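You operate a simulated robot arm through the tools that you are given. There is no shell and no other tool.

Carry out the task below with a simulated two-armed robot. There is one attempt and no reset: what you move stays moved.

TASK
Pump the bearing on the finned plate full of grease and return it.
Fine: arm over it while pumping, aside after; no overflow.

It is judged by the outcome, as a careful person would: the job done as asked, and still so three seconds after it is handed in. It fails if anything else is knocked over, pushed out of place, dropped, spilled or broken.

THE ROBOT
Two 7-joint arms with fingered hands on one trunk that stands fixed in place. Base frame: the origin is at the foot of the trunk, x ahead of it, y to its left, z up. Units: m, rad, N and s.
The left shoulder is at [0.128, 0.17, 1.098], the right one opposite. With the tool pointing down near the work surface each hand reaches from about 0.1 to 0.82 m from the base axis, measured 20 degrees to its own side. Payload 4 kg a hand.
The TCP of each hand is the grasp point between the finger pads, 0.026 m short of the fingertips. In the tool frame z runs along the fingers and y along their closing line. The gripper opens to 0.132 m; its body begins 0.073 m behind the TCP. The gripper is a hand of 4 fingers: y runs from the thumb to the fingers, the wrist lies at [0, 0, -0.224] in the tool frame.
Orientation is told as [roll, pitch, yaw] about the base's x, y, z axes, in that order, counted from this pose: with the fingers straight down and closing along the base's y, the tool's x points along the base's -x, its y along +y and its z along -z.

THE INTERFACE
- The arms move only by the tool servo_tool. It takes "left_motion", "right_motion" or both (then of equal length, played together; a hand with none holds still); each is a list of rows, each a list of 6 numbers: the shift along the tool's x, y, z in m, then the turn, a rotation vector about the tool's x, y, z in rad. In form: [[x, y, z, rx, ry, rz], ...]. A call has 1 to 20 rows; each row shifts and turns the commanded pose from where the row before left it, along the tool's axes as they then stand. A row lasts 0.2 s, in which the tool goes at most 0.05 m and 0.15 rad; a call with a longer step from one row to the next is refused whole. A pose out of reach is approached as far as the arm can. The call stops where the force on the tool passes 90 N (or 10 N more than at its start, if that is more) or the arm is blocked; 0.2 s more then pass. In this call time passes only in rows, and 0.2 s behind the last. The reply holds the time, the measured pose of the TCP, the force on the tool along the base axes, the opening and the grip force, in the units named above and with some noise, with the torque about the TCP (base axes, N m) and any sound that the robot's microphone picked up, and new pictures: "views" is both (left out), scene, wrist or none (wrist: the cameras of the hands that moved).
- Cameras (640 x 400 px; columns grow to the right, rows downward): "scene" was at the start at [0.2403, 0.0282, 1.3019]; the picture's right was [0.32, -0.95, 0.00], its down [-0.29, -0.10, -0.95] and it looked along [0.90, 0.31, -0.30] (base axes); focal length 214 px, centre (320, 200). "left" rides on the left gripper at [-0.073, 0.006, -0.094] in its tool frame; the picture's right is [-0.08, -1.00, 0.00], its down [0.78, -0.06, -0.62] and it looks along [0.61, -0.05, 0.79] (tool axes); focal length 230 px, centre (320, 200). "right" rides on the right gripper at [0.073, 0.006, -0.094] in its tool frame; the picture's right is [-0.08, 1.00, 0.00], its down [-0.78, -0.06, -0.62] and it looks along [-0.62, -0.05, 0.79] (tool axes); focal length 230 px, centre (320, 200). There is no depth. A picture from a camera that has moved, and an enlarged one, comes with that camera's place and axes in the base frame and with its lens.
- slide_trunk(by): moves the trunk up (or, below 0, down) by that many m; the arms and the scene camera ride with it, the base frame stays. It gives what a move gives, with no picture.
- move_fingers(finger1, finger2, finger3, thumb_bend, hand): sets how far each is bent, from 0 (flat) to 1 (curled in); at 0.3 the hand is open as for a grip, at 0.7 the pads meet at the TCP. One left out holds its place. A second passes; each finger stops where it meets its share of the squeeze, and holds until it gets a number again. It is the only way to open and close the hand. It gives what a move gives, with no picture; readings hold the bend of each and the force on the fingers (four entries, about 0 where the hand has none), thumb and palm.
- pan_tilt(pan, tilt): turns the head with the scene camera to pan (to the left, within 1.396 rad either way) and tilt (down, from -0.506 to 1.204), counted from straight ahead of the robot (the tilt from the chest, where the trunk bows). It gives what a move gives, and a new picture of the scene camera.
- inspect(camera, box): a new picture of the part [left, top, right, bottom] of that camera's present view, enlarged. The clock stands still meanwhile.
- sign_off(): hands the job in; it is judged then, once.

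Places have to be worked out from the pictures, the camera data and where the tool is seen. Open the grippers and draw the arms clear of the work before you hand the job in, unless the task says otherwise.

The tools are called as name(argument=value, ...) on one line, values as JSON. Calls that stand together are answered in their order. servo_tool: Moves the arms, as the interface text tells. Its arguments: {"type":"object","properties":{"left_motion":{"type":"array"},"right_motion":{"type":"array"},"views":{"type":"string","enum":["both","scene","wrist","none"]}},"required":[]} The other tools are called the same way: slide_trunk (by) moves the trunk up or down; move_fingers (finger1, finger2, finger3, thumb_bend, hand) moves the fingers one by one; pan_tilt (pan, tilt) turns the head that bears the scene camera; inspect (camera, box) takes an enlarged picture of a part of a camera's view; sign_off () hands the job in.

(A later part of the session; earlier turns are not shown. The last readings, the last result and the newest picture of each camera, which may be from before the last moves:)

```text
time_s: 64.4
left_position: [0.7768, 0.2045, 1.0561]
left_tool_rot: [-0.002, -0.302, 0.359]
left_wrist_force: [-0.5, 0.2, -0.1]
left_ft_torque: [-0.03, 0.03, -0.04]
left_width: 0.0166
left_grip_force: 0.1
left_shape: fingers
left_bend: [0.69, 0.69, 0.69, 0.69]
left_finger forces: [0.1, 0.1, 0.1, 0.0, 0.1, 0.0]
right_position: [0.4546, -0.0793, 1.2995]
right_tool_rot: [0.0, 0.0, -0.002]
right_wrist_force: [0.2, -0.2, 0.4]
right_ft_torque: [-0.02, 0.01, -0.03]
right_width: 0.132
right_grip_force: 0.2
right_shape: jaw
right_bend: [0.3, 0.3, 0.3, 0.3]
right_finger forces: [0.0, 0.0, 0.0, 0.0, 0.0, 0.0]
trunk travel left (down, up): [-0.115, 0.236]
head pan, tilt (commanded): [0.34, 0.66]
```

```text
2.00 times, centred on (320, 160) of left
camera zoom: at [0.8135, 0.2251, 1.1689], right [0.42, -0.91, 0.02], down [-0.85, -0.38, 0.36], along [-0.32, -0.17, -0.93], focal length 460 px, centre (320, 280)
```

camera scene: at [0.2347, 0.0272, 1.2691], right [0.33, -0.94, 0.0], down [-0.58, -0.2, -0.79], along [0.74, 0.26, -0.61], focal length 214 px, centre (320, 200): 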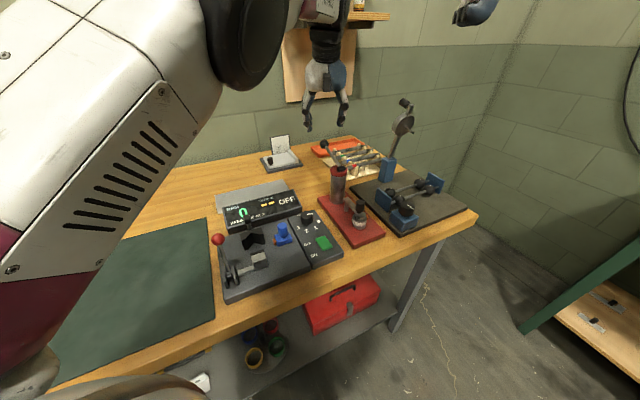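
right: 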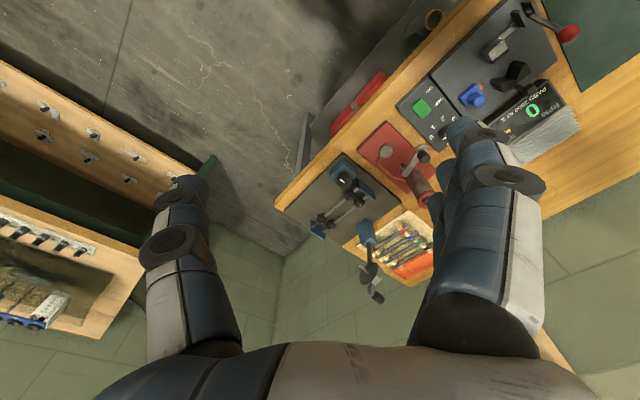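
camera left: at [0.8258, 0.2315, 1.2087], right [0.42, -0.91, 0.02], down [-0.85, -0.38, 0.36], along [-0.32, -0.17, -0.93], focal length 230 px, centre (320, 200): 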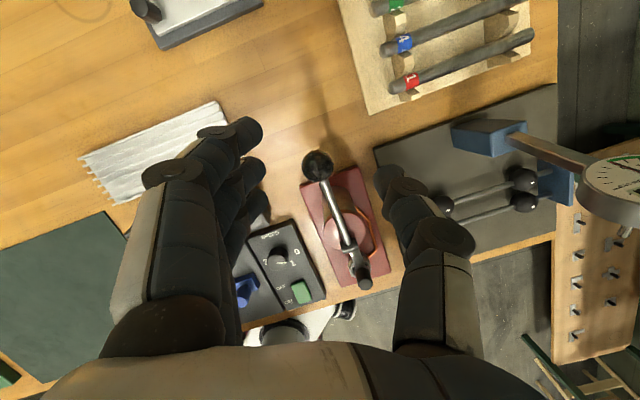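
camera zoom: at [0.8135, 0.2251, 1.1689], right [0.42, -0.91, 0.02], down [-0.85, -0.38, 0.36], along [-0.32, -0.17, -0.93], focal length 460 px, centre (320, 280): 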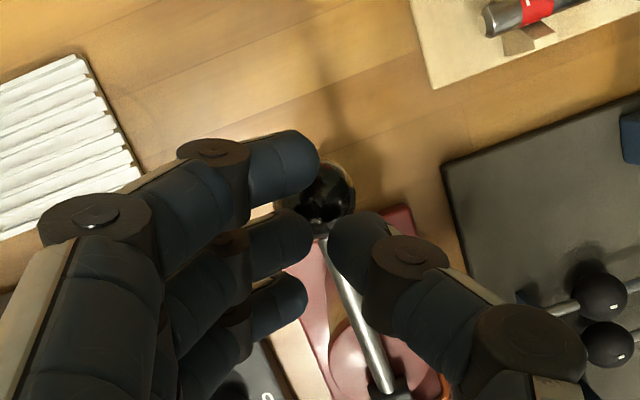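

The tips are about to touch the ball (it sits ≈4 mm outward). I push the first arc step down and check force and lever angle.

servo_tool(left_motion=[[-0.003, -0.001, 0.008, 0, 0, 0], [0.0017, 0.0013, 0.0155, 0, 0, 0]], views="none")

inspect(camera="scene", box=[310, 100, 370, 180])

inspect(camera="left", box=[220, 60, 420, 260])

```text
time_s: 65.0
left_position: [0.7845, 0.2094, 1.0359]
left_tool_rot: [-0.001, -0.299, 0.361]
left_wrist_force: [0.6, 0.5, 2.2]
left_ft_torque: [0.04, 0.03, -0.01]
left_width: 0.0163
left_grip_force: 1.1
left_shape: fingers
left_bend: [0.69, 0.69, 0.69, 0.69]
left_finger forces: [0.1, 2.7, 0.1, 0.0, 0.0, 0.0]
right_position: [0.4543, -0.079, 1.299]
right_tool_rot: [0.001, -0.002, -0.001]
right_wrist_force: [-0.5, 0.1, 0.2]
right_ft_torque: [0.05, 0.0, -0.04]
right_width: 0.1319
right_grip_force: 0.0
right_shape: jaw
right_bend: [0.3, 0.3, 0.3, 0.3]
right_finger forces: [0.0, 0.1, 0.0, 0.1, 0.1, 0.0]
trunk travel left (down, up): [-0.115, 0.236]
head pan, tilt (commanded): [0.34, 0.66]
```

```text
5.00 times, centred on (340, 140) of scene
camera zoom: at [0.2333, 0.0271, 1.2697], right [0.33, -0.94, 0.0], down [-0.58, -0.2, -0.79], along [0.74, 0.26, -0.61], focal length 1072 px, centre (220, 500)
```

zoom: 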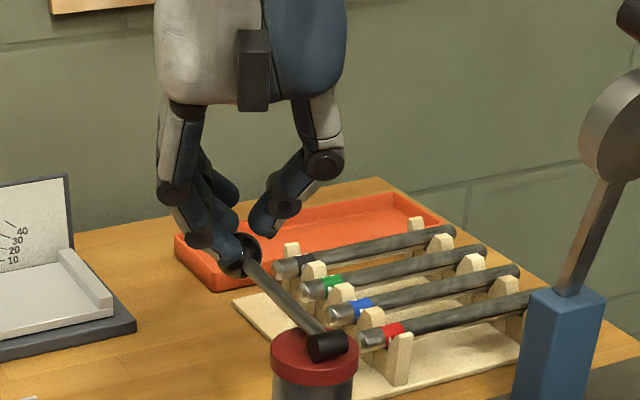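

```text
2.00 times, centred on (320, 160) of left
camera zoom: at [0.8212, 0.2288, 1.1473], right [0.42, -0.91, 0.02], down [-0.85, -0.38, 0.36], along [-0.31, -0.17, -0.93], focal length 460 px, centre (320, 280)
```

zoom: 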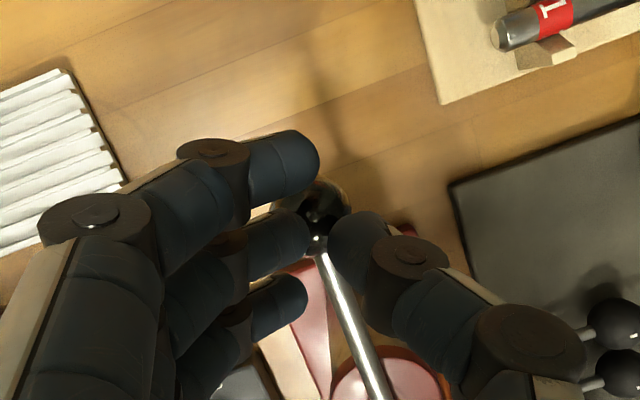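

The lever is going down with only ≈2–3 N. I continue the stroke along the arc.

servo_tool(left_motion=[[0.0035, 0.0004, 0.0148, 0, 0, 0], [0.0055, -0.0004, 0.0142, 0, 0, 0]], views="none")

inspect(camera="scene", box=[310, 110, 390, 230])

inspect(camera="left", box=[220, 60, 420, 260])

```text
time_s: 65.6
left_position: [0.7825, 0.2095, 1.0054]
left_tool_rot: [-0.002, -0.3, 0.36]
left_wrist_force: [-1.5, 3.4, 4.6]
left_ft_torque: [0.15, 0.05, 0.02]
left_width: 0.0164
left_grip_force: 2.5
left_shape: fingers
left_bend: [0.69, 0.68, 0.69, 0.69]
left_finger forces: [0.0, 5.4, 0.0, 0.0, 0.5, 0.0]
right_position: [0.4523, -0.0788, 1.2999]
right_tool_rot: [0.0, -0.002, -0.001]
right_wrist_force: [-0.5, -0.1, 0.1]
right_ft_torque: [0.0, -0.01, -0.02]
right_width: 0.132
right_grip_force: 0.0
right_shape: jaw
right_bend: [0.3, 0.3, 0.3, 0.3]
right_finger forces: [0.0, 0.0, 0.0, 0.1, 0.0, 0.0]
trunk travel left (down, up): [-0.115, 0.236]
head pan, tilt (commanded): [0.34, 0.66]
```

```text
3.33 times, centred on (350, 170) of scene
camera zoom: at [0.2325, 0.0273, 1.27], right [0.33, -0.94, 0.0], down [-0.58, -0.2, -0.79], along [0.75, 0.26, -0.61], focal length 715 px, centre (220, 300)
```

zoom: 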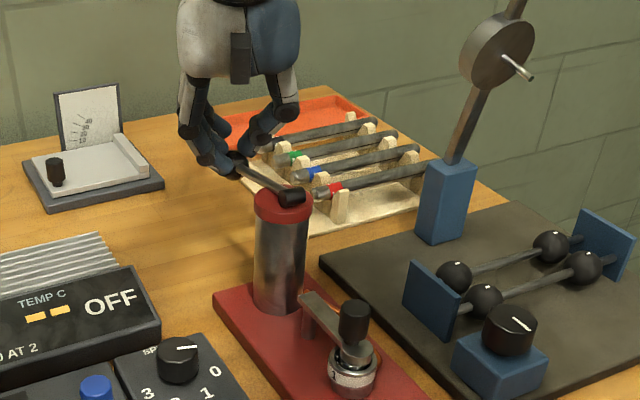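

```text
2.00 times, centred on (320, 160) of left
camera zoom: at [0.8206, 0.2298, 1.1173], right [0.42, -0.91, 0.02], down [-0.85, -0.38, 0.36], along [-0.31, -0.17, -0.93], focal length 460 px, centre (320, 280)
```

zoom: 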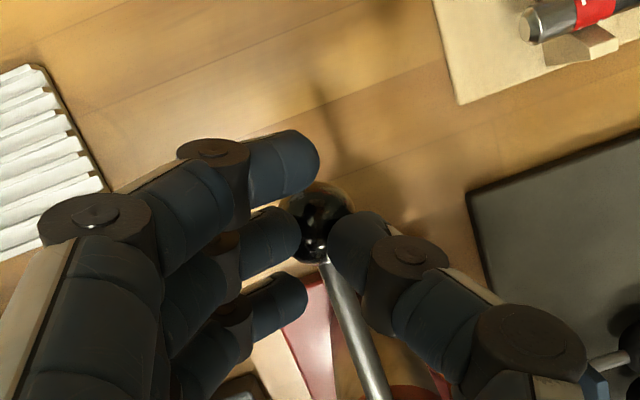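

The lever is now below horizontal at about 6 N. I continue the stroke.

servo_tool(left_motion=[[0.0071, -0.0012, 0.0135, 0, 0, 0], [0.0088, -0.0021, 0.0123, 0, 0, 0]], views="none")

inspect(camera="scene", box=[310, 110, 390, 230])

inspect(camera="scene", box=[350, 200, 375, 225])

inspect(camera="left", box=[220, 60, 420, 260])

```text
time_s: 66.2
left_position: [0.7773, 0.2052, 0.9855]
left_tool_rot: [-0.007, -0.318, 0.36]
left_wrist_force: [3.9, 11.3, 44.1]
left_ft_torque: [0.74, -0.65, 0.1]
left_width: 0.0211
left_grip_force: 26.1
left_shape: fingers
left_bend: [0.72, 0.65, 0.69, 0.68]
left_finger forces: [33.7, 8.0, 0.0, 0.0, 10.2, 0.0]
right_position: [0.4499, -0.0791, 1.3022]
right_tool_rot: [0.001, -0.009, -0.001]
right_wrist_force: [0.5, 0.5, -0.3]
right_ft_torque: [0.01, 0.05, 0.01]
right_width: 0.1319
right_grip_force: 0.1
right_shape: jaw
right_bend: [0.3, 0.3, 0.3, 0.3]
right_finger forces: [0.1, 0.1, 0.0, 0.0, 0.0, 0.1]
trunk travel left (down, up): [-0.115, 0.236]
head pan, tilt (commanded): [0.34, 0.66]
```

```text
3.33 times, centred on (350, 170) of scene
camera zoom: at [0.2294, 0.0271, 1.2714], right [0.33, -0.94, 0.0], down [-0.58, -0.2, -0.79], along [0.75, 0.26, -0.61], focal length 715 px, centre (220, 300)
```

zoom: 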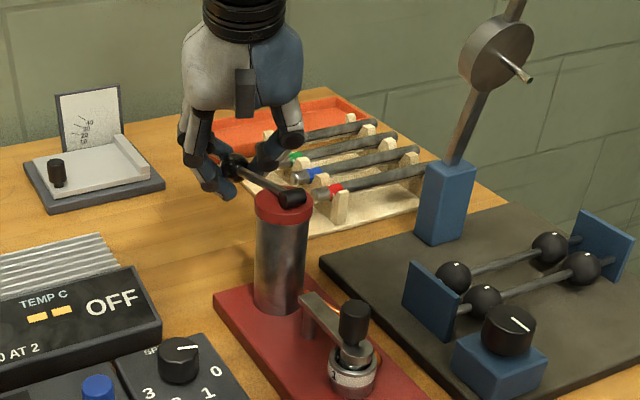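

```text
16.00 times, centred on (362, 212) of scene
camera zoom: at [0.2294, 0.0271, 1.2714], right [0.33, -0.94, 0.0], down [-0.58, -0.2, -0.79], along [0.75, 0.26, -0.61], focal length 3432 px, centre (-360, 0)
```

zoom: 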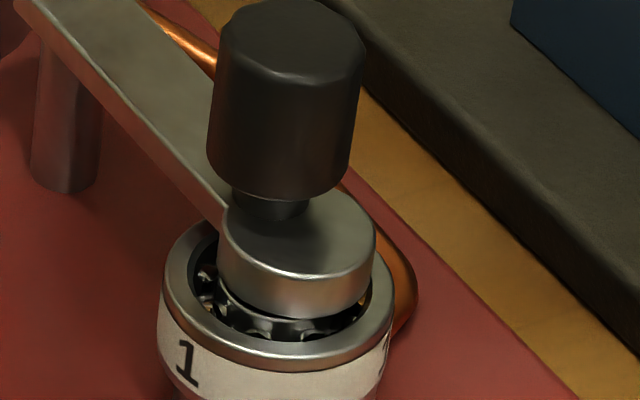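

```text
2.00 times, centred on (320, 160) of left
camera zoom: at [0.8132, 0.2244, 1.0979], right [0.42, -0.91, 0.03], down [-0.86, -0.39, 0.34], along [-0.3, -0.17, -0.94], focal length 460 px, centre (320, 280)
```

zoom: 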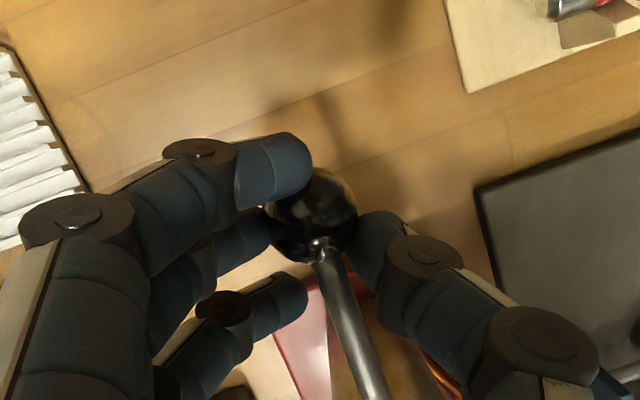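

The lever hit its lower stop (44 N) and the ball wedged between the fingers. I reverse up along the arc and see whether the lever follows or springs back.

servo_tool(left_motion=[[-0.0088, 0.0021, -0.0123, 0, 0, 0], [-0.0071, 0.0012, -0.0135, 0, 0, 0]], views="none")

inspect(camera="scene", box=[310, 110, 390, 230])

inspect(camera="left", box=[220, 60, 420, 260])

```text
time_s: 66.8
left_position: [0.7804, 0.208, 1.0007]
left_tool_rot: [-0.001, -0.289, 0.36]
left_wrist_force: [-13.0, -1.4, 2.8]
left_ft_torque: [0.08, 0.18, 0.11]
left_width: 0.0213
left_grip_force: 9.0
left_shape: fingers
left_bend: [0.7, 0.63, 0.69, 0.67]
left_finger forces: [3.7, 8.6, 0.1, 0.1, 6.7, 0.1]
right_position: [0.4515, -0.0781, 1.2983]
right_tool_rot: [-0.001, -0.001, 0.0]
right_wrist_force: [-0.7, -0.1, 0.1]
right_ft_torque: [0.01, -0.03, 0.02]
right_width: 0.1318
right_grip_force: 0.0
right_shape: jaw
right_bend: [0.3, 0.3, 0.3, 0.3]
right_finger forces: [0.0, 0.0, 0.1, 0.1, 0.0, 0.0]
trunk travel left (down, up): [-0.115, 0.236]
head pan, tilt (commanded): [0.34, 0.66]
```

```text
3.33 times, centred on (350, 170) of scene
camera zoom: at [0.232, 0.0266, 1.2694], right [0.33, -0.94, 0.0], down [-0.58, -0.2, -0.79], along [0.75, 0.26, -0.61], focal length 715 px, centre (220, 300)
```

zoom: 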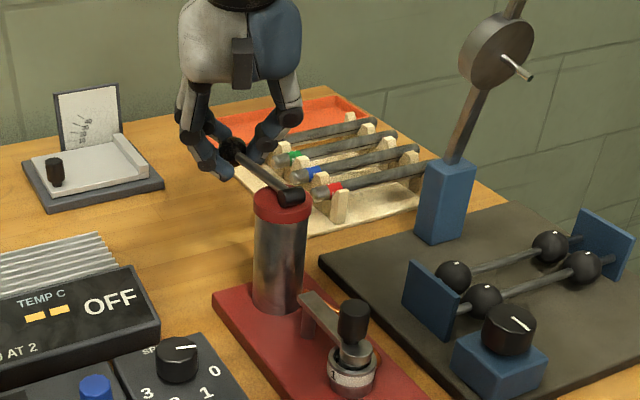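

```text
2.00 times, centred on (320, 160) of left
camera zoom: at [0.8192, 0.2276, 1.1128], right [0.42, -0.91, 0.02], down [-0.85, -0.38, 0.37], along [-0.32, -0.17, -0.93], focal length 460 px, centre (320, 280)
```

zoom: 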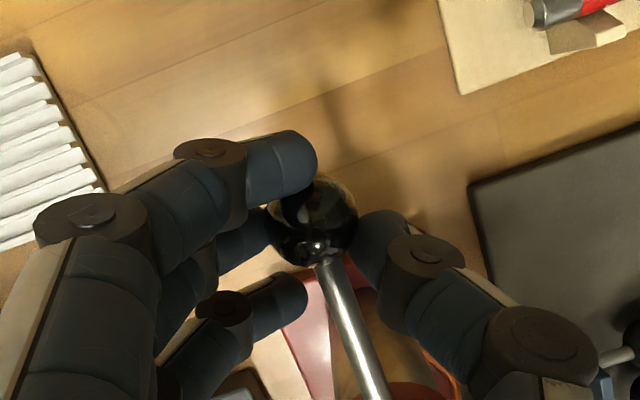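

The lever follows back up. I continue raising through the rest of the arc.

servo_tool(left_motion=[[-0.0055, 0.0004, -0.0142, 0, 0, 0], [-0.0035, -0.0004, -0.0148, 0, 0, 0], [-0.0017, -0.0013, -0.0155, 0, 0, 0]], views="none")

inspect(camera="scene", box=[310, 110, 390, 230])

inspect(camera="scene", box=[350, 200, 375, 225])

inspect(camera="left", box=[220, 60, 420, 260])

```text
time_s: 67.6
left_position: [0.7808, 0.2076, 1.0516]
left_tool_rot: [-0.001, -0.304, 0.36]
left_wrist_force: [-0.7, 0.9, 0.4]
left_ft_torque: [0.07, -0.05, 0.0]
left_width: 0.0164
left_grip_force: 1.0
left_shape: fingers
left_bend: [0.69, 0.66, 0.69, 0.69]
left_finger forces: [0.1, 1.7, 0.1, 0.0, 0.2, 0.0]
right_position: [0.4524, -0.0787, 1.2993]
right_tool_rot: [0.001, -0.002, -0.002]
right_wrist_force: [-0.4, 0.0, -0.3]
right_ft_torque: [0.0, -0.01, 0.0]
right_width: 0.132
right_grip_force: 0.0
right_shape: jaw
right_bend: [0.3, 0.3, 0.3, 0.3]
right_finger forces: [0.0, 0.0, 0.1, 0.1, 0.0, 0.1]
trunk travel left (down, up): [-0.115, 0.236]
head pan, tilt (commanded): [0.34, 0.66]
```

```text
3.33 times, centred on (350, 170) of scene
camera zoom: at [0.2324, 0.0271, 1.27], right [0.33, -0.94, 0.0], down [-0.58, -0.2, -0.79], along [0.75, 0.26, -0.61], focal length 715 px, centre (220, 300)
```

zoom: 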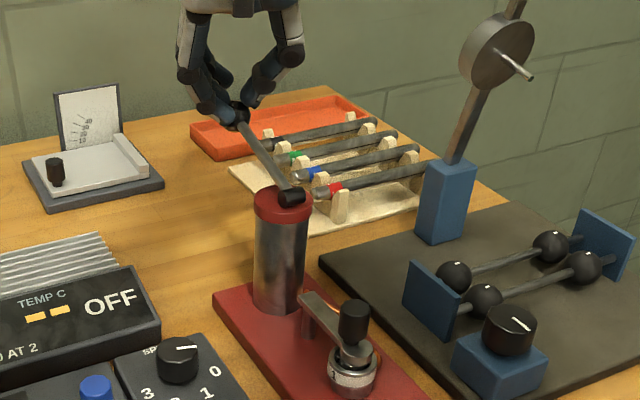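

```text
16.00 times, centred on (362, 212) of scene
camera zoom: at [0.2324, 0.0271, 1.27], right [0.33, -0.94, 0.0], down [-0.58, -0.2, -0.79], along [0.75, 0.26, -0.61], focal length 3432 px, centre (-360, 0)
```

zoom: 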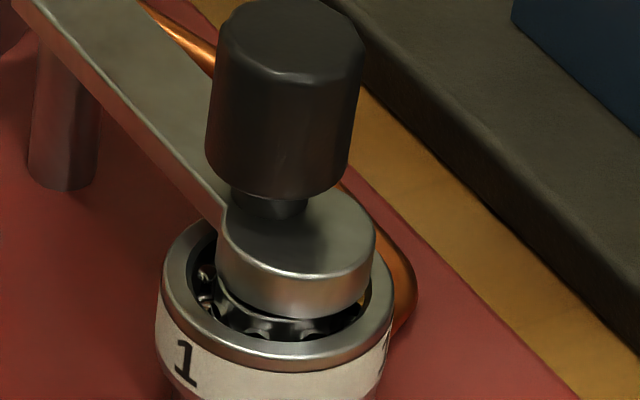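

```text
2.00 times, centred on (320, 160) of left
camera zoom: at [0.8182, 0.2279, 1.1648], right [0.42, -0.91, 0.03], down [-0.85, -0.39, 0.35], along [-0.31, -0.17, -0.93], focal length 460 px, centre (320, 280)
```

zoom: 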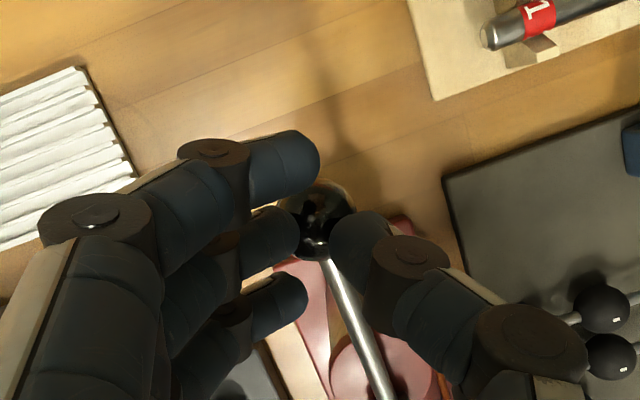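

The lever is back at its top (springs up). I zoom in to see whether grease has reached the bearing.

inspect(camera="scene", box=[354, 212, 370, 222])

inspect(camera="right", box=[392, 132, 422, 157])

```text
16.00 times, centred on (362, 217) of scene
camera zoom: at [0.2324, 0.0271, 1.27], right [0.33, -0.94, 0.0], down [-0.58, -0.2, -0.79], along [0.75, 0.26, -0.61], focal length 3432 px, centre (-352, -72)
```

zoom: 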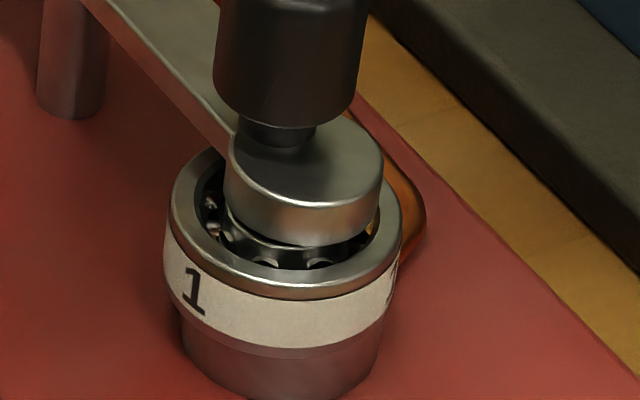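

```text
16.00 times, centred on (407, 144) of right
camera zoom: at [0.3784, -0.0733, 1.3932], right [0.08, 1.0, 0.0], down [0.78, -0.06, 0.62], along [0.62, -0.05, -0.79], focal length 3681 px, centre (-1072, 1088)
```

zoom: 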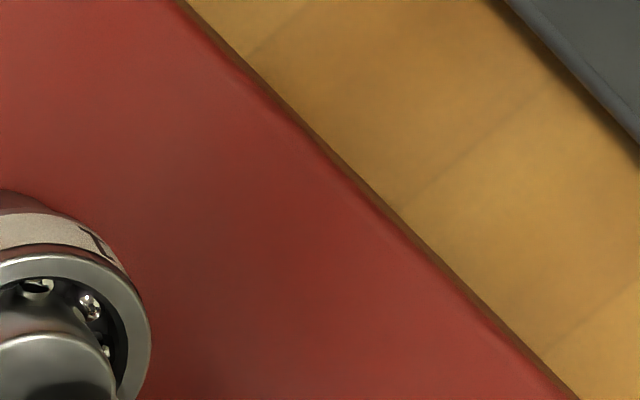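

A golden spot shows at the disc's right edge inside the bearing—possibly grease. I zoom the right camera onto it and re-check.

inspect(camera="right", box=[376, 138, 406, 163])

inspect(camera="scene", box=[360, 212, 368, 218])

```text
16.00 times, centred on (391, 150) of right
camera zoom: at [0.3784, -0.0733, 1.3932], right [0.08, 1.0, 0.0], down [0.78, -0.06, 0.62], along [0.62, -0.05, -0.79], focal length 3681 px, centre (-816, 992)
```

zoom: 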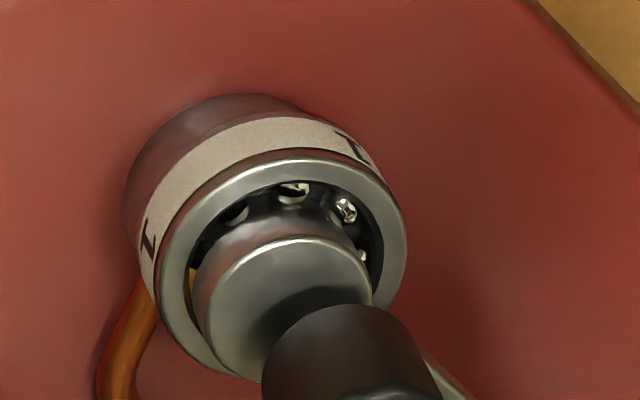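

```text
16.00 times, centred on (364, 215) of scene
camera zoom: at [0.2324, 0.0271, 1.27], right [0.33, -0.94, 0.0], down [-0.58, -0.2, -0.79], along [0.75, 0.26, -0.61], focal length 3432 px, centre (-384, -40)
```

zoom: 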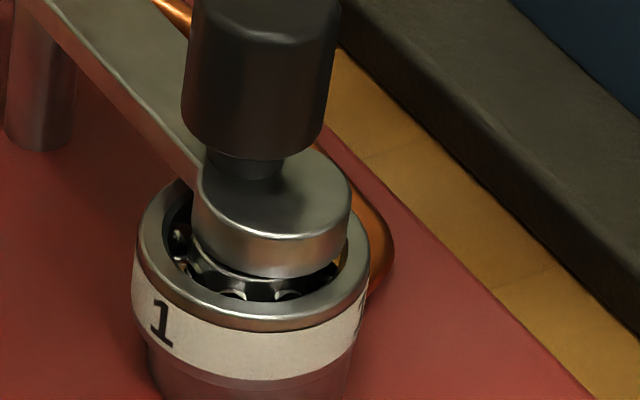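

There is amber grease on one side of the annulus after the first stroke, so each stroke adds some. I do a second stroke, stopping close to the lower stop this time.

servo_tool(left_motion=[[0.0017, 0.0013, 0.0155, 0, 0, 0], [0.0035, 0.0004, 0.0148, 0, 0, 0], [0.0055, -0.0004, 0.0142, 0, 0, 0], [0.0035, -0.0006, 0.0068, 0, 0, 0]], views="none")

inspect(camera="scene", box=[310, 110, 390, 230])

inspect(camera="right", box=[376, 138, 406, 163])

```text
time_s: 68.6
left_position: [0.7839, 0.2083, 1.0031]
left_tool_rot: [-0.003, -0.308, 0.359]
left_wrist_force: [5.0, 5.5, 17.7]
left_ft_torque: [0.25, -0.19, 0.01]
left_width: 0.0158
left_grip_force: 8.8
left_shape: fingers
left_bend: [0.69, 0.67, 0.69, 0.69]
left_finger forces: [0.0, 10.3, 0.0, 0.1, 7.7, 0.1]
right_position: [0.4522, -0.0784, 1.2999]
right_tool_rot: [-0.001, -0.005, -0.002]
right_wrist_force: [0.0, 0.3, -0.5]
right_ft_torque: [-0.03, 0.0, 0.01]
right_width: 0.1318
right_grip_force: 0.1
right_shape: jaw
right_bend: [0.3, 0.3, 0.3, 0.3]
right_finger forces: [0.0, 0.0, 0.0, 0.0, 0.0, 0.0]
trunk travel left (down, up): [-0.115, 0.236]
head pan, tilt (commanded): [0.34, 0.66]
```

```text
3.33 times, centred on (350, 170) of scene
camera zoom: at [0.2317, 0.0273, 1.2706], right [0.33, -0.94, 0.0], down [-0.58, -0.2, -0.79], along [0.75, 0.26, -0.61], focal length 715 px, centre (220, 300)
```

zoom: 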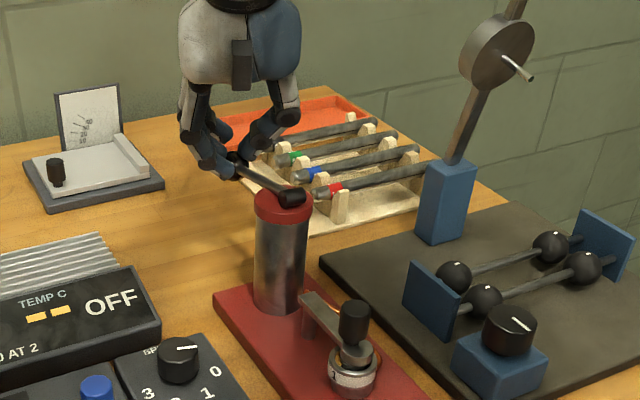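

```text
16.00 times, centred on (391, 150) of right
camera zoom: at [0.3775, -0.0731, 1.3941], right [0.08, 1.0, 0.0], down [0.78, -0.06, 0.62], along [0.62, -0.05, -0.79], focal length 3681 px, centre (-816, 992)
```

zoom: 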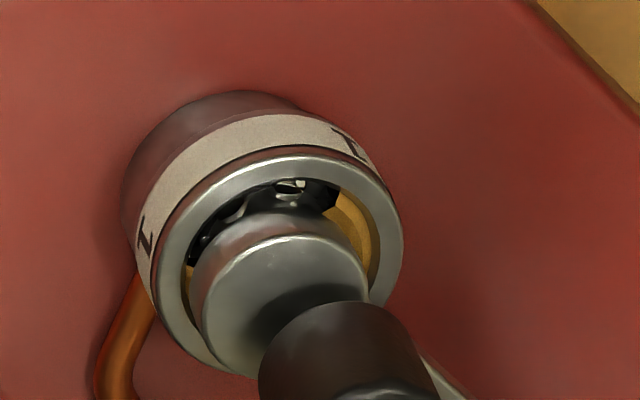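

Grease now covers roughly two-thirds of the ring; the top-left arc is still dry. I let the lever return to the top and re-check the fill.

servo_tool(left_motion=[[-0.0035, 0.0006, -0.0068, 0, 0, 0], [-0.0055, 0.0004, -0.0142, 0, 0, 0], [-0.0035, -0.0004, -0.0148, 0, 0, 0], [-0.0017, -0.0013, -0.0165, 0, 0, 0]], views="none")

inspect(camera="scene", box=[310, 110, 390, 230])

inspect(camera="right", box=[376, 138, 406, 163])

inspect(camera="scene", box=[360, 212, 368, 218])

inspect(camera="left", box=[220, 60, 420, 260])

```text
time_s: 69.6
left_position: [0.7802, 0.2078, 1.0526]
left_tool_rot: [-0.002, -0.3, 0.358]
left_wrist_force: [-1.5, 1.6, 1.5]
left_ft_torque: [0.09, 0.08, 0.03]
left_width: 0.0161
left_grip_force: 0.6
left_shape: fingers
left_bend: [0.69, 0.67, 0.69, 0.69]
left_finger forces: [0.0, 2.9, 0.0, 0.1, 0.0, 0.0]
right_position: [0.4529, -0.079, 1.2987]
right_tool_rot: [0.0, -0.001, -0.002]
right_wrist_force: [-0.3, 0.9, -0.6]
right_ft_torque: [0.03, -0.03, -0.03]
right_width: 0.1322
right_grip_force: 0.1
right_shape: jaw
right_bend: [0.3, 0.3, 0.3, 0.3]
right_finger forces: [0.0, 0.0, 0.1, 0.0, 0.0, 0.0]
trunk travel left (down, up): [-0.115, 0.236]
head pan, tilt (commanded): [0.34, 0.66]
```

```text
3.33 times, centred on (350, 170) of scene
camera zoom: at [0.2327, 0.0271, 1.2699], right [0.33, -0.94, 0.0], down [-0.58, -0.2, -0.79], along [0.75, 0.26, -0.61], focal length 715 px, centre (220, 300)
```

zoom: 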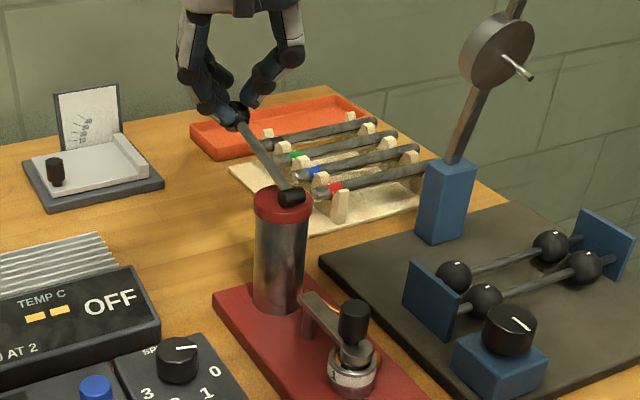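

```text
16.00 times, centred on (391, 150) of right
camera zoom: at [0.3788, -0.0733, 1.393], right [0.08, 1.0, 0.0], down [0.78, -0.06, 0.62], along [0.62, -0.05, -0.79], focal length 3681 px, centre (-816, 992)
```

zoom: 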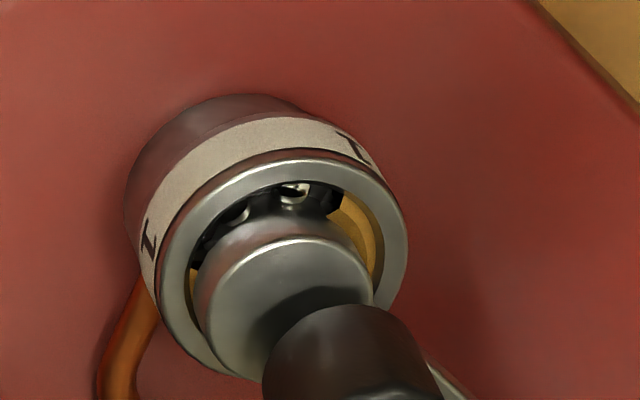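

```text
16.00 times, centred on (364, 215) of scene
camera zoom: at [0.2327, 0.0271, 1.2699], right [0.33, -0.94, 0.0], down [-0.58, -0.2, -0.79], along [0.75, 0.26, -0.61], focal length 3432 px, centre (-384, -40)
```

zoom: 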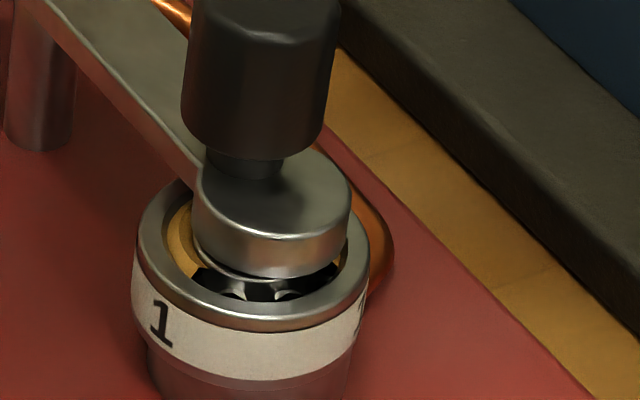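

```text
2.00 times, centred on (320, 160) of left
camera zoom: at [0.8178, 0.2274, 1.1644], right [0.42, -0.91, 0.02], down [-0.85, -0.38, 0.36], along [-0.31, -0.17, -0.93], focal length 460 px, centre (320, 280)
```

zoom: 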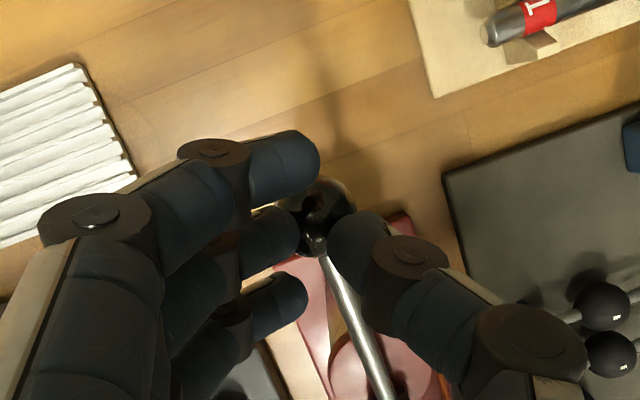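

About 235° of the ring is filled after two strokes (≈118° each), leaving ≈120°, so one more full stroke should complete it. I do the third stroke in stages to see how the fill grows.

servo_tool(left_motion=[[0.0017, 0.0013, 0.0155, 0, 0, 0], [0.0017, 0.0002, 0.0074, 0, 0, 0]], views="none")

inspect(camera="scene", box=[310, 110, 390, 230])

inspect(camera="right", box=[376, 138, 406, 163])

inspect(camera="scene", box=[360, 212, 368, 218])

```text
time_s: 70.2
left_position: [0.7832, 0.2104, 1.0312]
left_tool_rot: [-0.002, -0.301, 0.36]
left_wrist_force: [0.2, 2.1, 2.9]
left_ft_torque: [0.15, 0.0, -0.01]
left_width: 0.0161
left_grip_force: 2.3
left_shape: fingers
left_bend: [0.69, 0.66, 0.69, 0.69]
left_finger forces: [0.0, 4.1, 0.0, 0.0, 0.1, 0.0]
right_position: [0.4536, -0.0789, 1.299]
right_tool_rot: [0.0, 0.0, -0.002]
right_wrist_force: [0.4, 0.1, 0.2]
right_ft_torque: [-0.01, 0.0, 0.01]
right_width: 0.1322
right_grip_force: 0.0
right_shape: jaw
right_bend: [0.3, 0.3, 0.3, 0.3]
right_finger forces: [0.0, 0.0, 0.1, 0.0, 0.0, 0.1]
trunk travel left (down, up): [-0.115, 0.236]
head pan, tilt (commanded): [0.34, 0.66]
```

```text
3.33 times, centred on (350, 170) of scene
camera zoom: at [0.2331, 0.0274, 1.2698], right [0.33, -0.94, 0.0], down [-0.58, -0.2, -0.79], along [0.74, 0.26, -0.61], focal length 715 px, centre (220, 300)
```

zoom: 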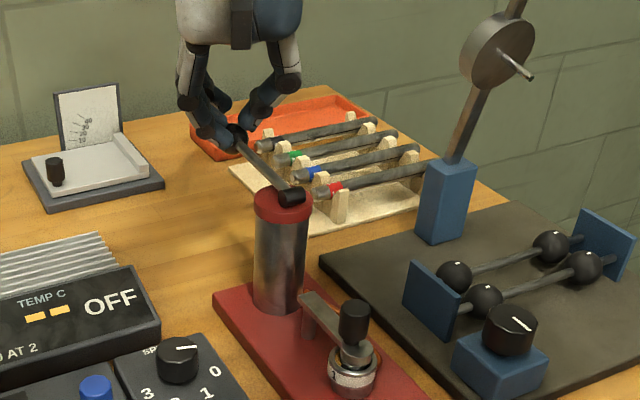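

```text
16.00 times, centred on (391, 150) of right
camera zoom: at [0.3792, -0.073, 1.3929], right [0.08, 1.0, 0.0], down [0.78, -0.06, 0.62], along [0.62, -0.05, -0.79], focal length 3681 px, centre (-816, 992)
```

zoom: 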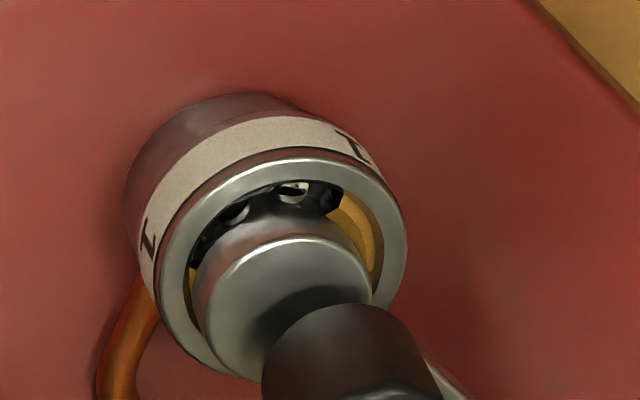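

```text
16.00 times, centred on (364, 215) of scene
camera zoom: at [0.2331, 0.0274, 1.2698], right [0.33, -0.94, 0.0], down [-0.58, -0.2, -0.79], along [0.74, 0.26, -0.61], focal length 3432 px, centre (-384, -40)
```

zoom: 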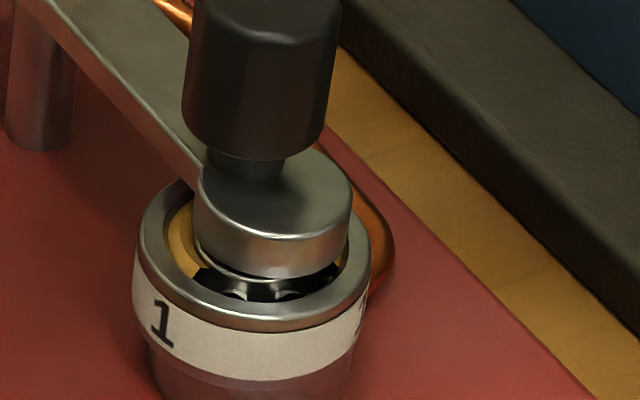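

At mid-stroke nothing has changed, so the grease is delivered toward the end of the stroke. I finish the third down-stroke.

servo_tool(left_motion=[[0.0018, 0.0002, 0.0074, 0, 0, 0], [0.0055, -0.0004, 0.0142, 0, 0, 0], [0.0035, -0.0006, 0.0068, 0, 0, 0]], views="none")

inspect(camera="right", box=[376, 138, 406, 163])

inspect(camera="scene", box=[360, 212, 368, 218])

```text
time_s: 71.0
left_position: [0.7818, 0.2079, 1.0035]
left_tool_rot: [-0.004, -0.307, 0.361]
left_wrist_force: [4.1, 5.6, 14.5]
left_ft_torque: [0.22, -0.15, 0.02]
left_width: 0.0161
left_grip_force: 8.0
left_shape: fingers
left_bend: [0.69, 0.67, 0.69, 0.69]
left_finger forces: [0.0, 9.5, 0.1, 0.0, 6.1, 0.1]
right_position: [0.4519, -0.0785, 1.3002]
right_tool_rot: [0.0, -0.002, -0.002]
right_wrist_force: [-0.4, 1.1, 0.1]
right_ft_torque: [0.04, 0.01, 0.0]
right_width: 0.1318
right_grip_force: 0.0
right_shape: jaw
right_bend: [0.3, 0.3, 0.3, 0.3]
right_finger forces: [0.1, 0.0, 0.1, 0.0, 0.0, 0.1]
trunk travel left (down, up): [-0.115, 0.236]
head pan, tilt (commanded): [0.34, 0.66]
```

```text
16.00 times, centred on (391, 150) of right
camera zoom: at [0.3776, -0.0731, 1.394], right [0.08, 1.0, 0.0], down [0.78, -0.06, 0.62], along [0.62, -0.05, -0.79], focal length 3681 px, centre (-816, 992)
```

zoom: 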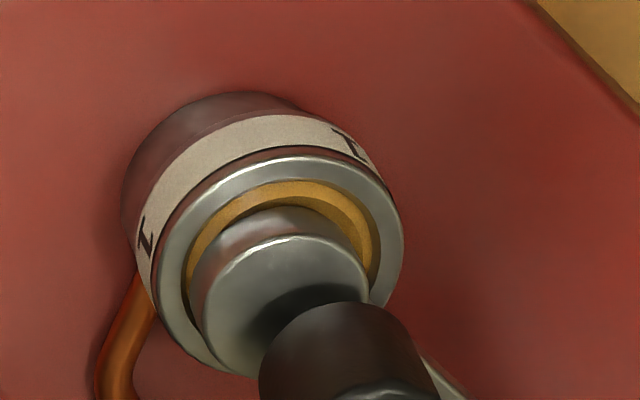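

```text
16.00 times, centred on (364, 215) of scene
camera zoom: at [0.2318, 0.0273, 1.2705], right [0.33, -0.94, 0.0], down [-0.58, -0.2, -0.79], along [0.75, 0.26, -0.61], focal length 3432 px, centre (-384, -40)
```

zoom: 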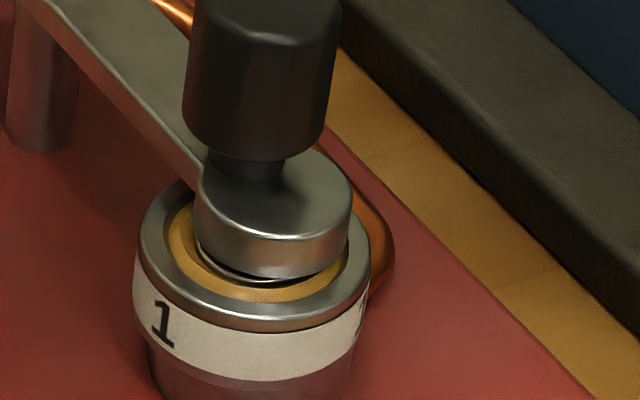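

The ring is now completely filled with grease, with no spill visible. I let the lever return to its top and withdraw the hand from the ball without pumping again.

servo_tool(left_motion=[[-0.0035, 0.0006, -0.0068, 0, 0, 0], [-0.0055, 0.0004, -0.0142, 0, 0, 0], [-0.0035, -0.0004, -0.0148, 0, 0, 0], [-0.0017, -0.0013, -0.0165, 0, 0, 0], [0, 0, -0.02, 0, 0, 0], [0, 0, -0.03, 0, 0, 0]], views="both")

inspect(camera="right", box=[370, 130, 410, 165])

inspect(camera="scene", box=[310, 110, 390, 230])

```text
time_s: 72.4
left_position: [0.7648, 0.2004, 1.101]
left_tool_rot: [-0.002, -0.3, 0.36]
left_wrist_force: [0.2, 0.5, -0.4]
left_ft_torque: [0.02, -0.03, -0.01]
left_width: 0.0164
left_grip_force: 0.1
left_shape: fingers
left_bend: [0.69, 0.69, 0.69, 0.69]
left_finger forces: [0.1, 0.0, 0.0, 0.1, 0.0, 0.0]
right_position: [0.4521, -0.0792, 1.3012]
right_tool_rot: [-0.001, -0.002, -0.003]
right_wrist_force: [-0.1, -0.1, 0.7]
right_ft_torque: [-0.01, -0.02, 0.02]
right_width: 0.132
right_grip_force: 0.0
right_shape: jaw
right_bend: [0.3, 0.3, 0.3, 0.3]
right_finger forces: [0.0, 0.1, 0.0, 0.1, 0.1, 0.0]
trunk travel left (down, up): [-0.115, 0.236]
head pan, tilt (commanded): [0.34, 0.66]
camera scene: at [0.2325, 0.0269, 1.2701], right [0.33, -0.94, 0.0], down [-0.58, -0.2, -0.79], along [0.75, 0.26, -0.61], focal length 214 px, centre (320, 200)
camera left: at [0.803, 0.221, 1.2136], right [0.42, -0.91, 0.03], down [-0.85, -0.38, 0.36], along [-0.31, -0.17, -0.93], focal length 230 px, centre (320, 200)
```

scene: 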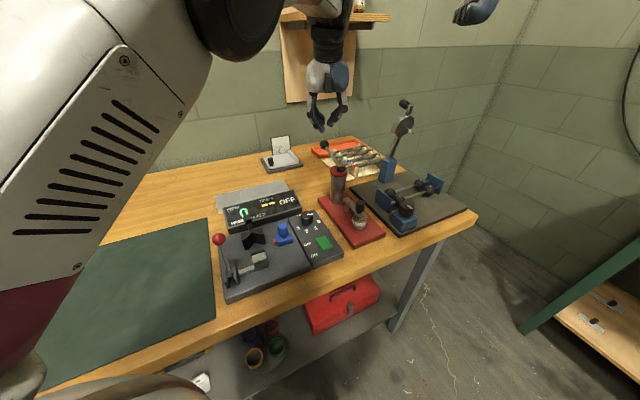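
left: 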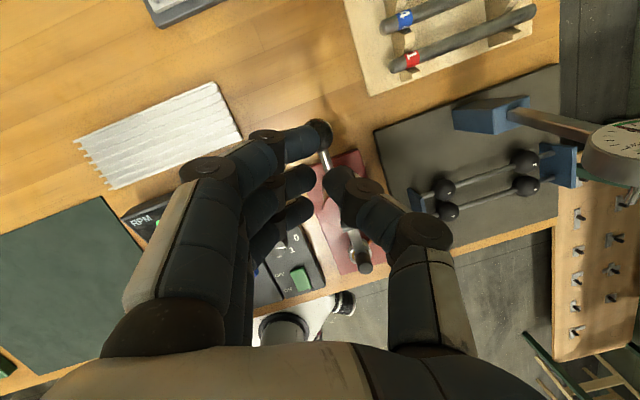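

```text
11.43 times, centred on (390, 148) of right
camera zoom: at [0.3784, -0.0736, 1.3933], right [0.08, 1.0, 0.0], down [0.78, -0.06, 0.62], along [0.62, -0.05, -0.79], focal length 2629 px, centre (-480, 800)
```

zoom: 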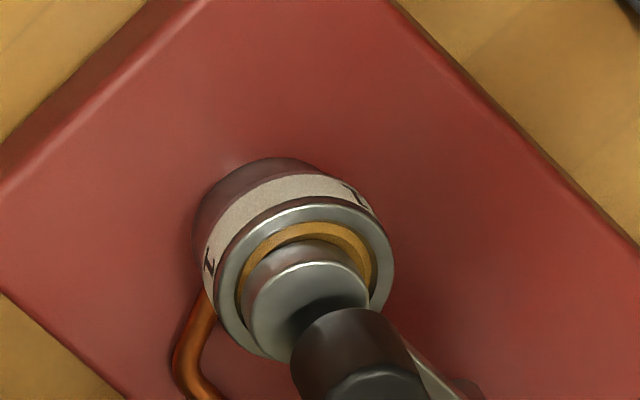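

```text
3.33 times, centred on (350, 170) of scene
camera zoom: at [0.2325, 0.0269, 1.2701], right [0.33, -0.94, 0.0], down [-0.58, -0.2, -0.79], along [0.75, 0.26, -0.61], focal length 715 px, centre (220, 300)
```

zoom: 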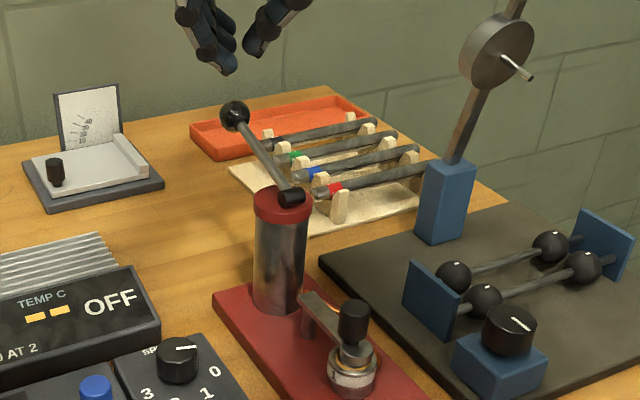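

Pumping is complete with the lever back at the top and no overflow. Next I swing the arm aside: I first bring the left hand back, un-tilt it and turn to yaw −1.57 at a clear spot.

servo_tool(left_motion=[[0.0123, 0.0427, -0.0179, 0, 0, 0], [0.0123, 0.0427, -0.0179, 0, 0, 0], [0, 0, 0, 0, 0.15, 0], [0, 0, 0, 0, 0.15, 0], [0, 0, 0, 0, 0, 0.1485], [0, 0, 0, 0, 0, 0.1485], [0, 0, 0, 0, 0, 0.1485], [0, 0, 0, 0, 0, 0.1485], [0, 0, 0, 0, 0, 0.1485], [0, 0, 0, 0, 0, 0.1485], [0, 0, 0, 0, 0, 0.1485], [0, 0, 0, 0, 0, 0.1485], [0, 0, 0, 0, 0, 0.1485], [0, 0, 0, 0, 0, 0.1485], [0, 0, 0, 0, 0, 0.1485], [0, 0, 0, 0, 0, 0.1485], [0, 0, 0, 0, 0, 0.1485]], views="scene")

```text
time_s: 76.0
left_position: [0.7049, 0.2685, 1.1275]
left_tool_rot: [0.001, -0.004, -1.573]
left_wrist_force: [-0.4, -0.4, 0.5]
left_ft_torque: [-0.02, 0.01, 0.01]
left_width: 0.016
left_grip_force: 0.1
left_shape: fingers
left_bend: [0.69, 0.69, 0.69, 0.69]
left_finger forces: [0.1, 0.0, 0.0, 0.0, 0.1, 0.0]
right_position: [0.4535, -0.0786, 1.299]
right_tool_rot: [-0.001, 0.0, -0.001]
right_wrist_force: [-0.9, -0.9, 0.0]
right_ft_torque: [-0.02, 0.04, -0.02]
right_width: 0.1319
right_grip_force: 0.0
right_shape: jaw
right_bend: [0.3, 0.3, 0.3, 0.3]
right_finger forces: [0.0, 0.0, 0.0, 0.1, 0.1, 0.0]
trunk travel left (down, up): [-0.115, 0.236]
head pan, tilt (commanded): [0.34, 0.66]
camera scene: at [0.2334, 0.0271, 1.2697], right [0.33, -0.94, 0.0], down [-0.58, -0.2, -0.79], along [0.74, 0.26, -0.61], focal length 214 px, centre (320, 200)
```

scene: 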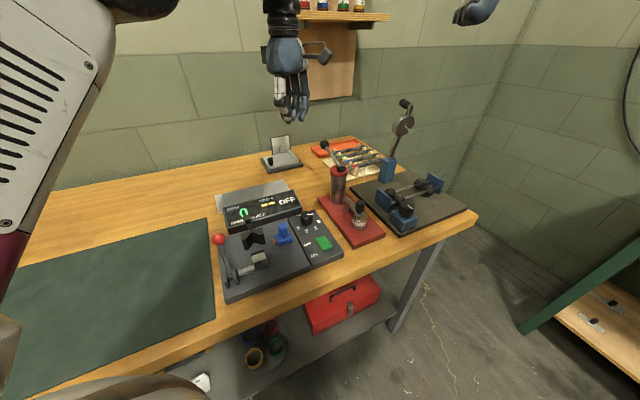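

Head pose is undisturbed. I move the left hand to the far (−y) side of the knob, still high, to test the reach there.

servo_tool(left_motion=[[-0.0414, -0.0142, 0.003, 0, 0, 0], [-0.0414, -0.0142, 0.003, 0, 0, 0], [-0.0414, -0.0142, 0.003, 0, 0, 0], [-0.0414, -0.0142, 0.003, 0, 0, 0], [-0.0414, -0.0142, 0.003, 0, 0, 0], [-0.0414, -0.0142, 0.003, 0, 0, 0]], views="both")

inspect(camera="left", box=[220, 60, 420, 260])

```text
time_s: 77.4
left_position: [0.6235, 0.0279, 1.1071]
left_tool_rot: [-0.012, -0.021, -1.558]
left_wrist_force: [0.2, 0.2, 0.1]
left_ft_torque: [0.04, 0.01, 0.0]
left_width: 0.0163
left_grip_force: 0.0
left_shape: fingers
left_bend: [0.69, 0.69, 0.69, 0.69]
left_finger forces: [0.0, 0.0, 0.1, 0.0, 0.0, 0.0]
right_position: [0.4541, -0.0799, 1.297]
right_tool_rot: [0.001, 0.002, -0.004]
right_wrist_force: [1.0, -0.6, -0.5]
right_ft_torque: [0.03, 0.0, 0.0]
right_width: 0.1319
right_grip_force: 0.1
right_shape: jaw
right_bend: [0.3, 0.3, 0.3, 0.3]
right_finger forces: [0.0, 0.0, 0.1, 0.0, 0.1, 0.1]
trunk travel left (down, up): [-0.115, 0.236]
head pan, tilt (commanded): [0.34, 0.66]
camera scene: at [0.2389, 0.0184, 1.2731], right [0.23, -0.97, 0.0], down [-0.56, -0.13, -0.82], along [0.8, 0.19, -0.57], focal length 214 px, centre (320, 200)
camera left: at [0.6308, -0.0439, 1.2024], right [-1.0, -0.09, 0.01], down [-0.06, 0.8, 0.6], along [-0.06, 0.6, -0.8], focal length 230 px, centre (320, 200)
```

scene: 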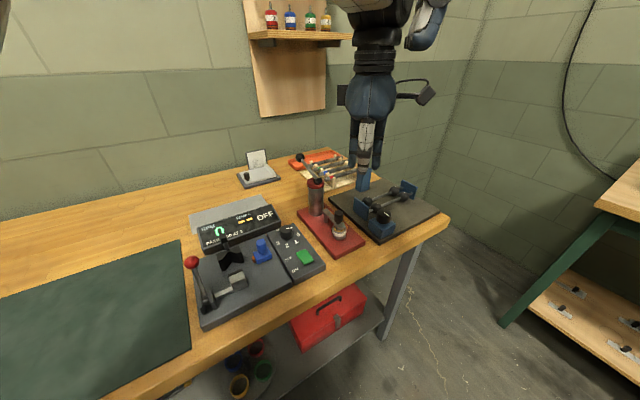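
left: 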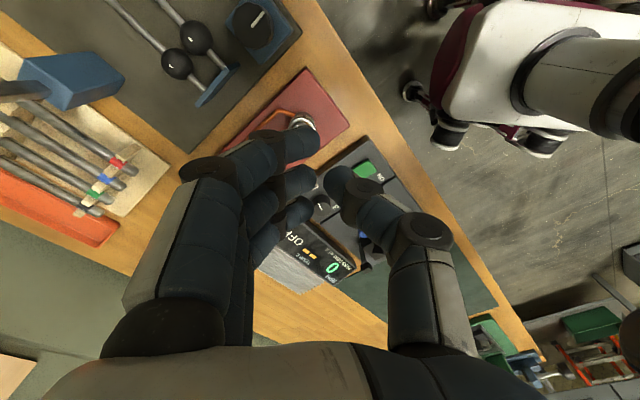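

```text
2.00 times, centred on (320, 160) of left
camera zoom: at [0.6308, -0.0439, 1.2024], right [-1.0, -0.09, 0.01], down [-0.06, 0.8, 0.6], along [-0.06, 0.6, -0.8], focal length 460 px, centre (320, 280)
```

zoom: 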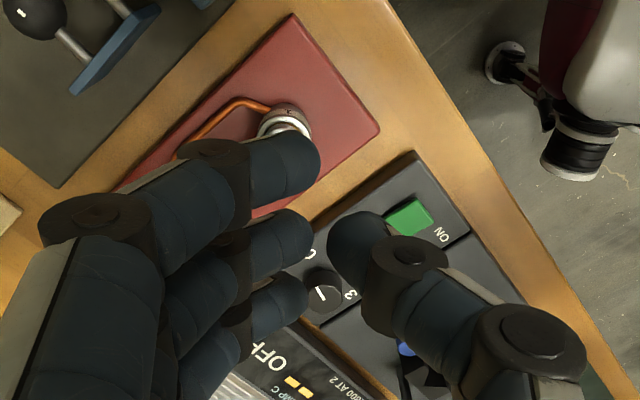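

My left arm is leaning on the head again here. I turn the head to the right (pan −0.3) to give the arm room; the station stays in view.

pan_tilt(pan=-0.3, tilt=0.66)

```text
time_s: 78.4
left_position: [0.6198, 0.0212, 1.1084]
left_tool_rot: [0.002, -0.002, -1.573]
left_wrist_force: [0.5, -0.2, 0.9]
left_ft_torque: [-0.01, -0.01, -0.03]
left_width: 0.0163
left_grip_force: 0.0
left_shape: fingers
left_bend: [0.69, 0.69, 0.69, 0.69]
left_finger forces: [0.0, 0.0, 0.0, 0.0, 0.0, 0.0]
right_position: [0.4532, -0.0798, 1.2997]
right_tool_rot: [0.001, -0.003, -0.002]
right_wrist_force: [-0.2, 0.7, -0.1]
right_ft_torque: [-0.01, 0.01, 0.01]
right_width: 0.1321
right_grip_force: 0.1
right_shape: jaw
right_bend: [0.3, 0.3, 0.3, 0.3]
right_finger forces: [0.0, 0.0, 0.0, 0.0, 0.0, 0.0]
trunk travel left (down, up): [-0.115, 0.236]
head pan, tilt (commanded): [-0.3, 0.66]
camera scene: at [0.2343, -0.027, 1.2699], right [-0.29, -0.96, 0.0], down [-0.59, 0.18, -0.79], along [0.76, -0.23, -0.61], focal length 214 px, centre (320, 200)
```

scene: 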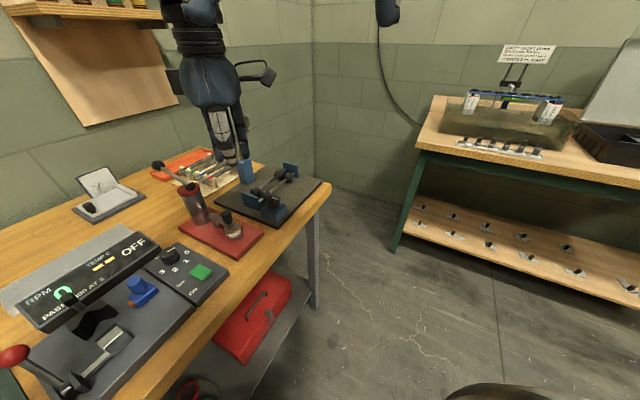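

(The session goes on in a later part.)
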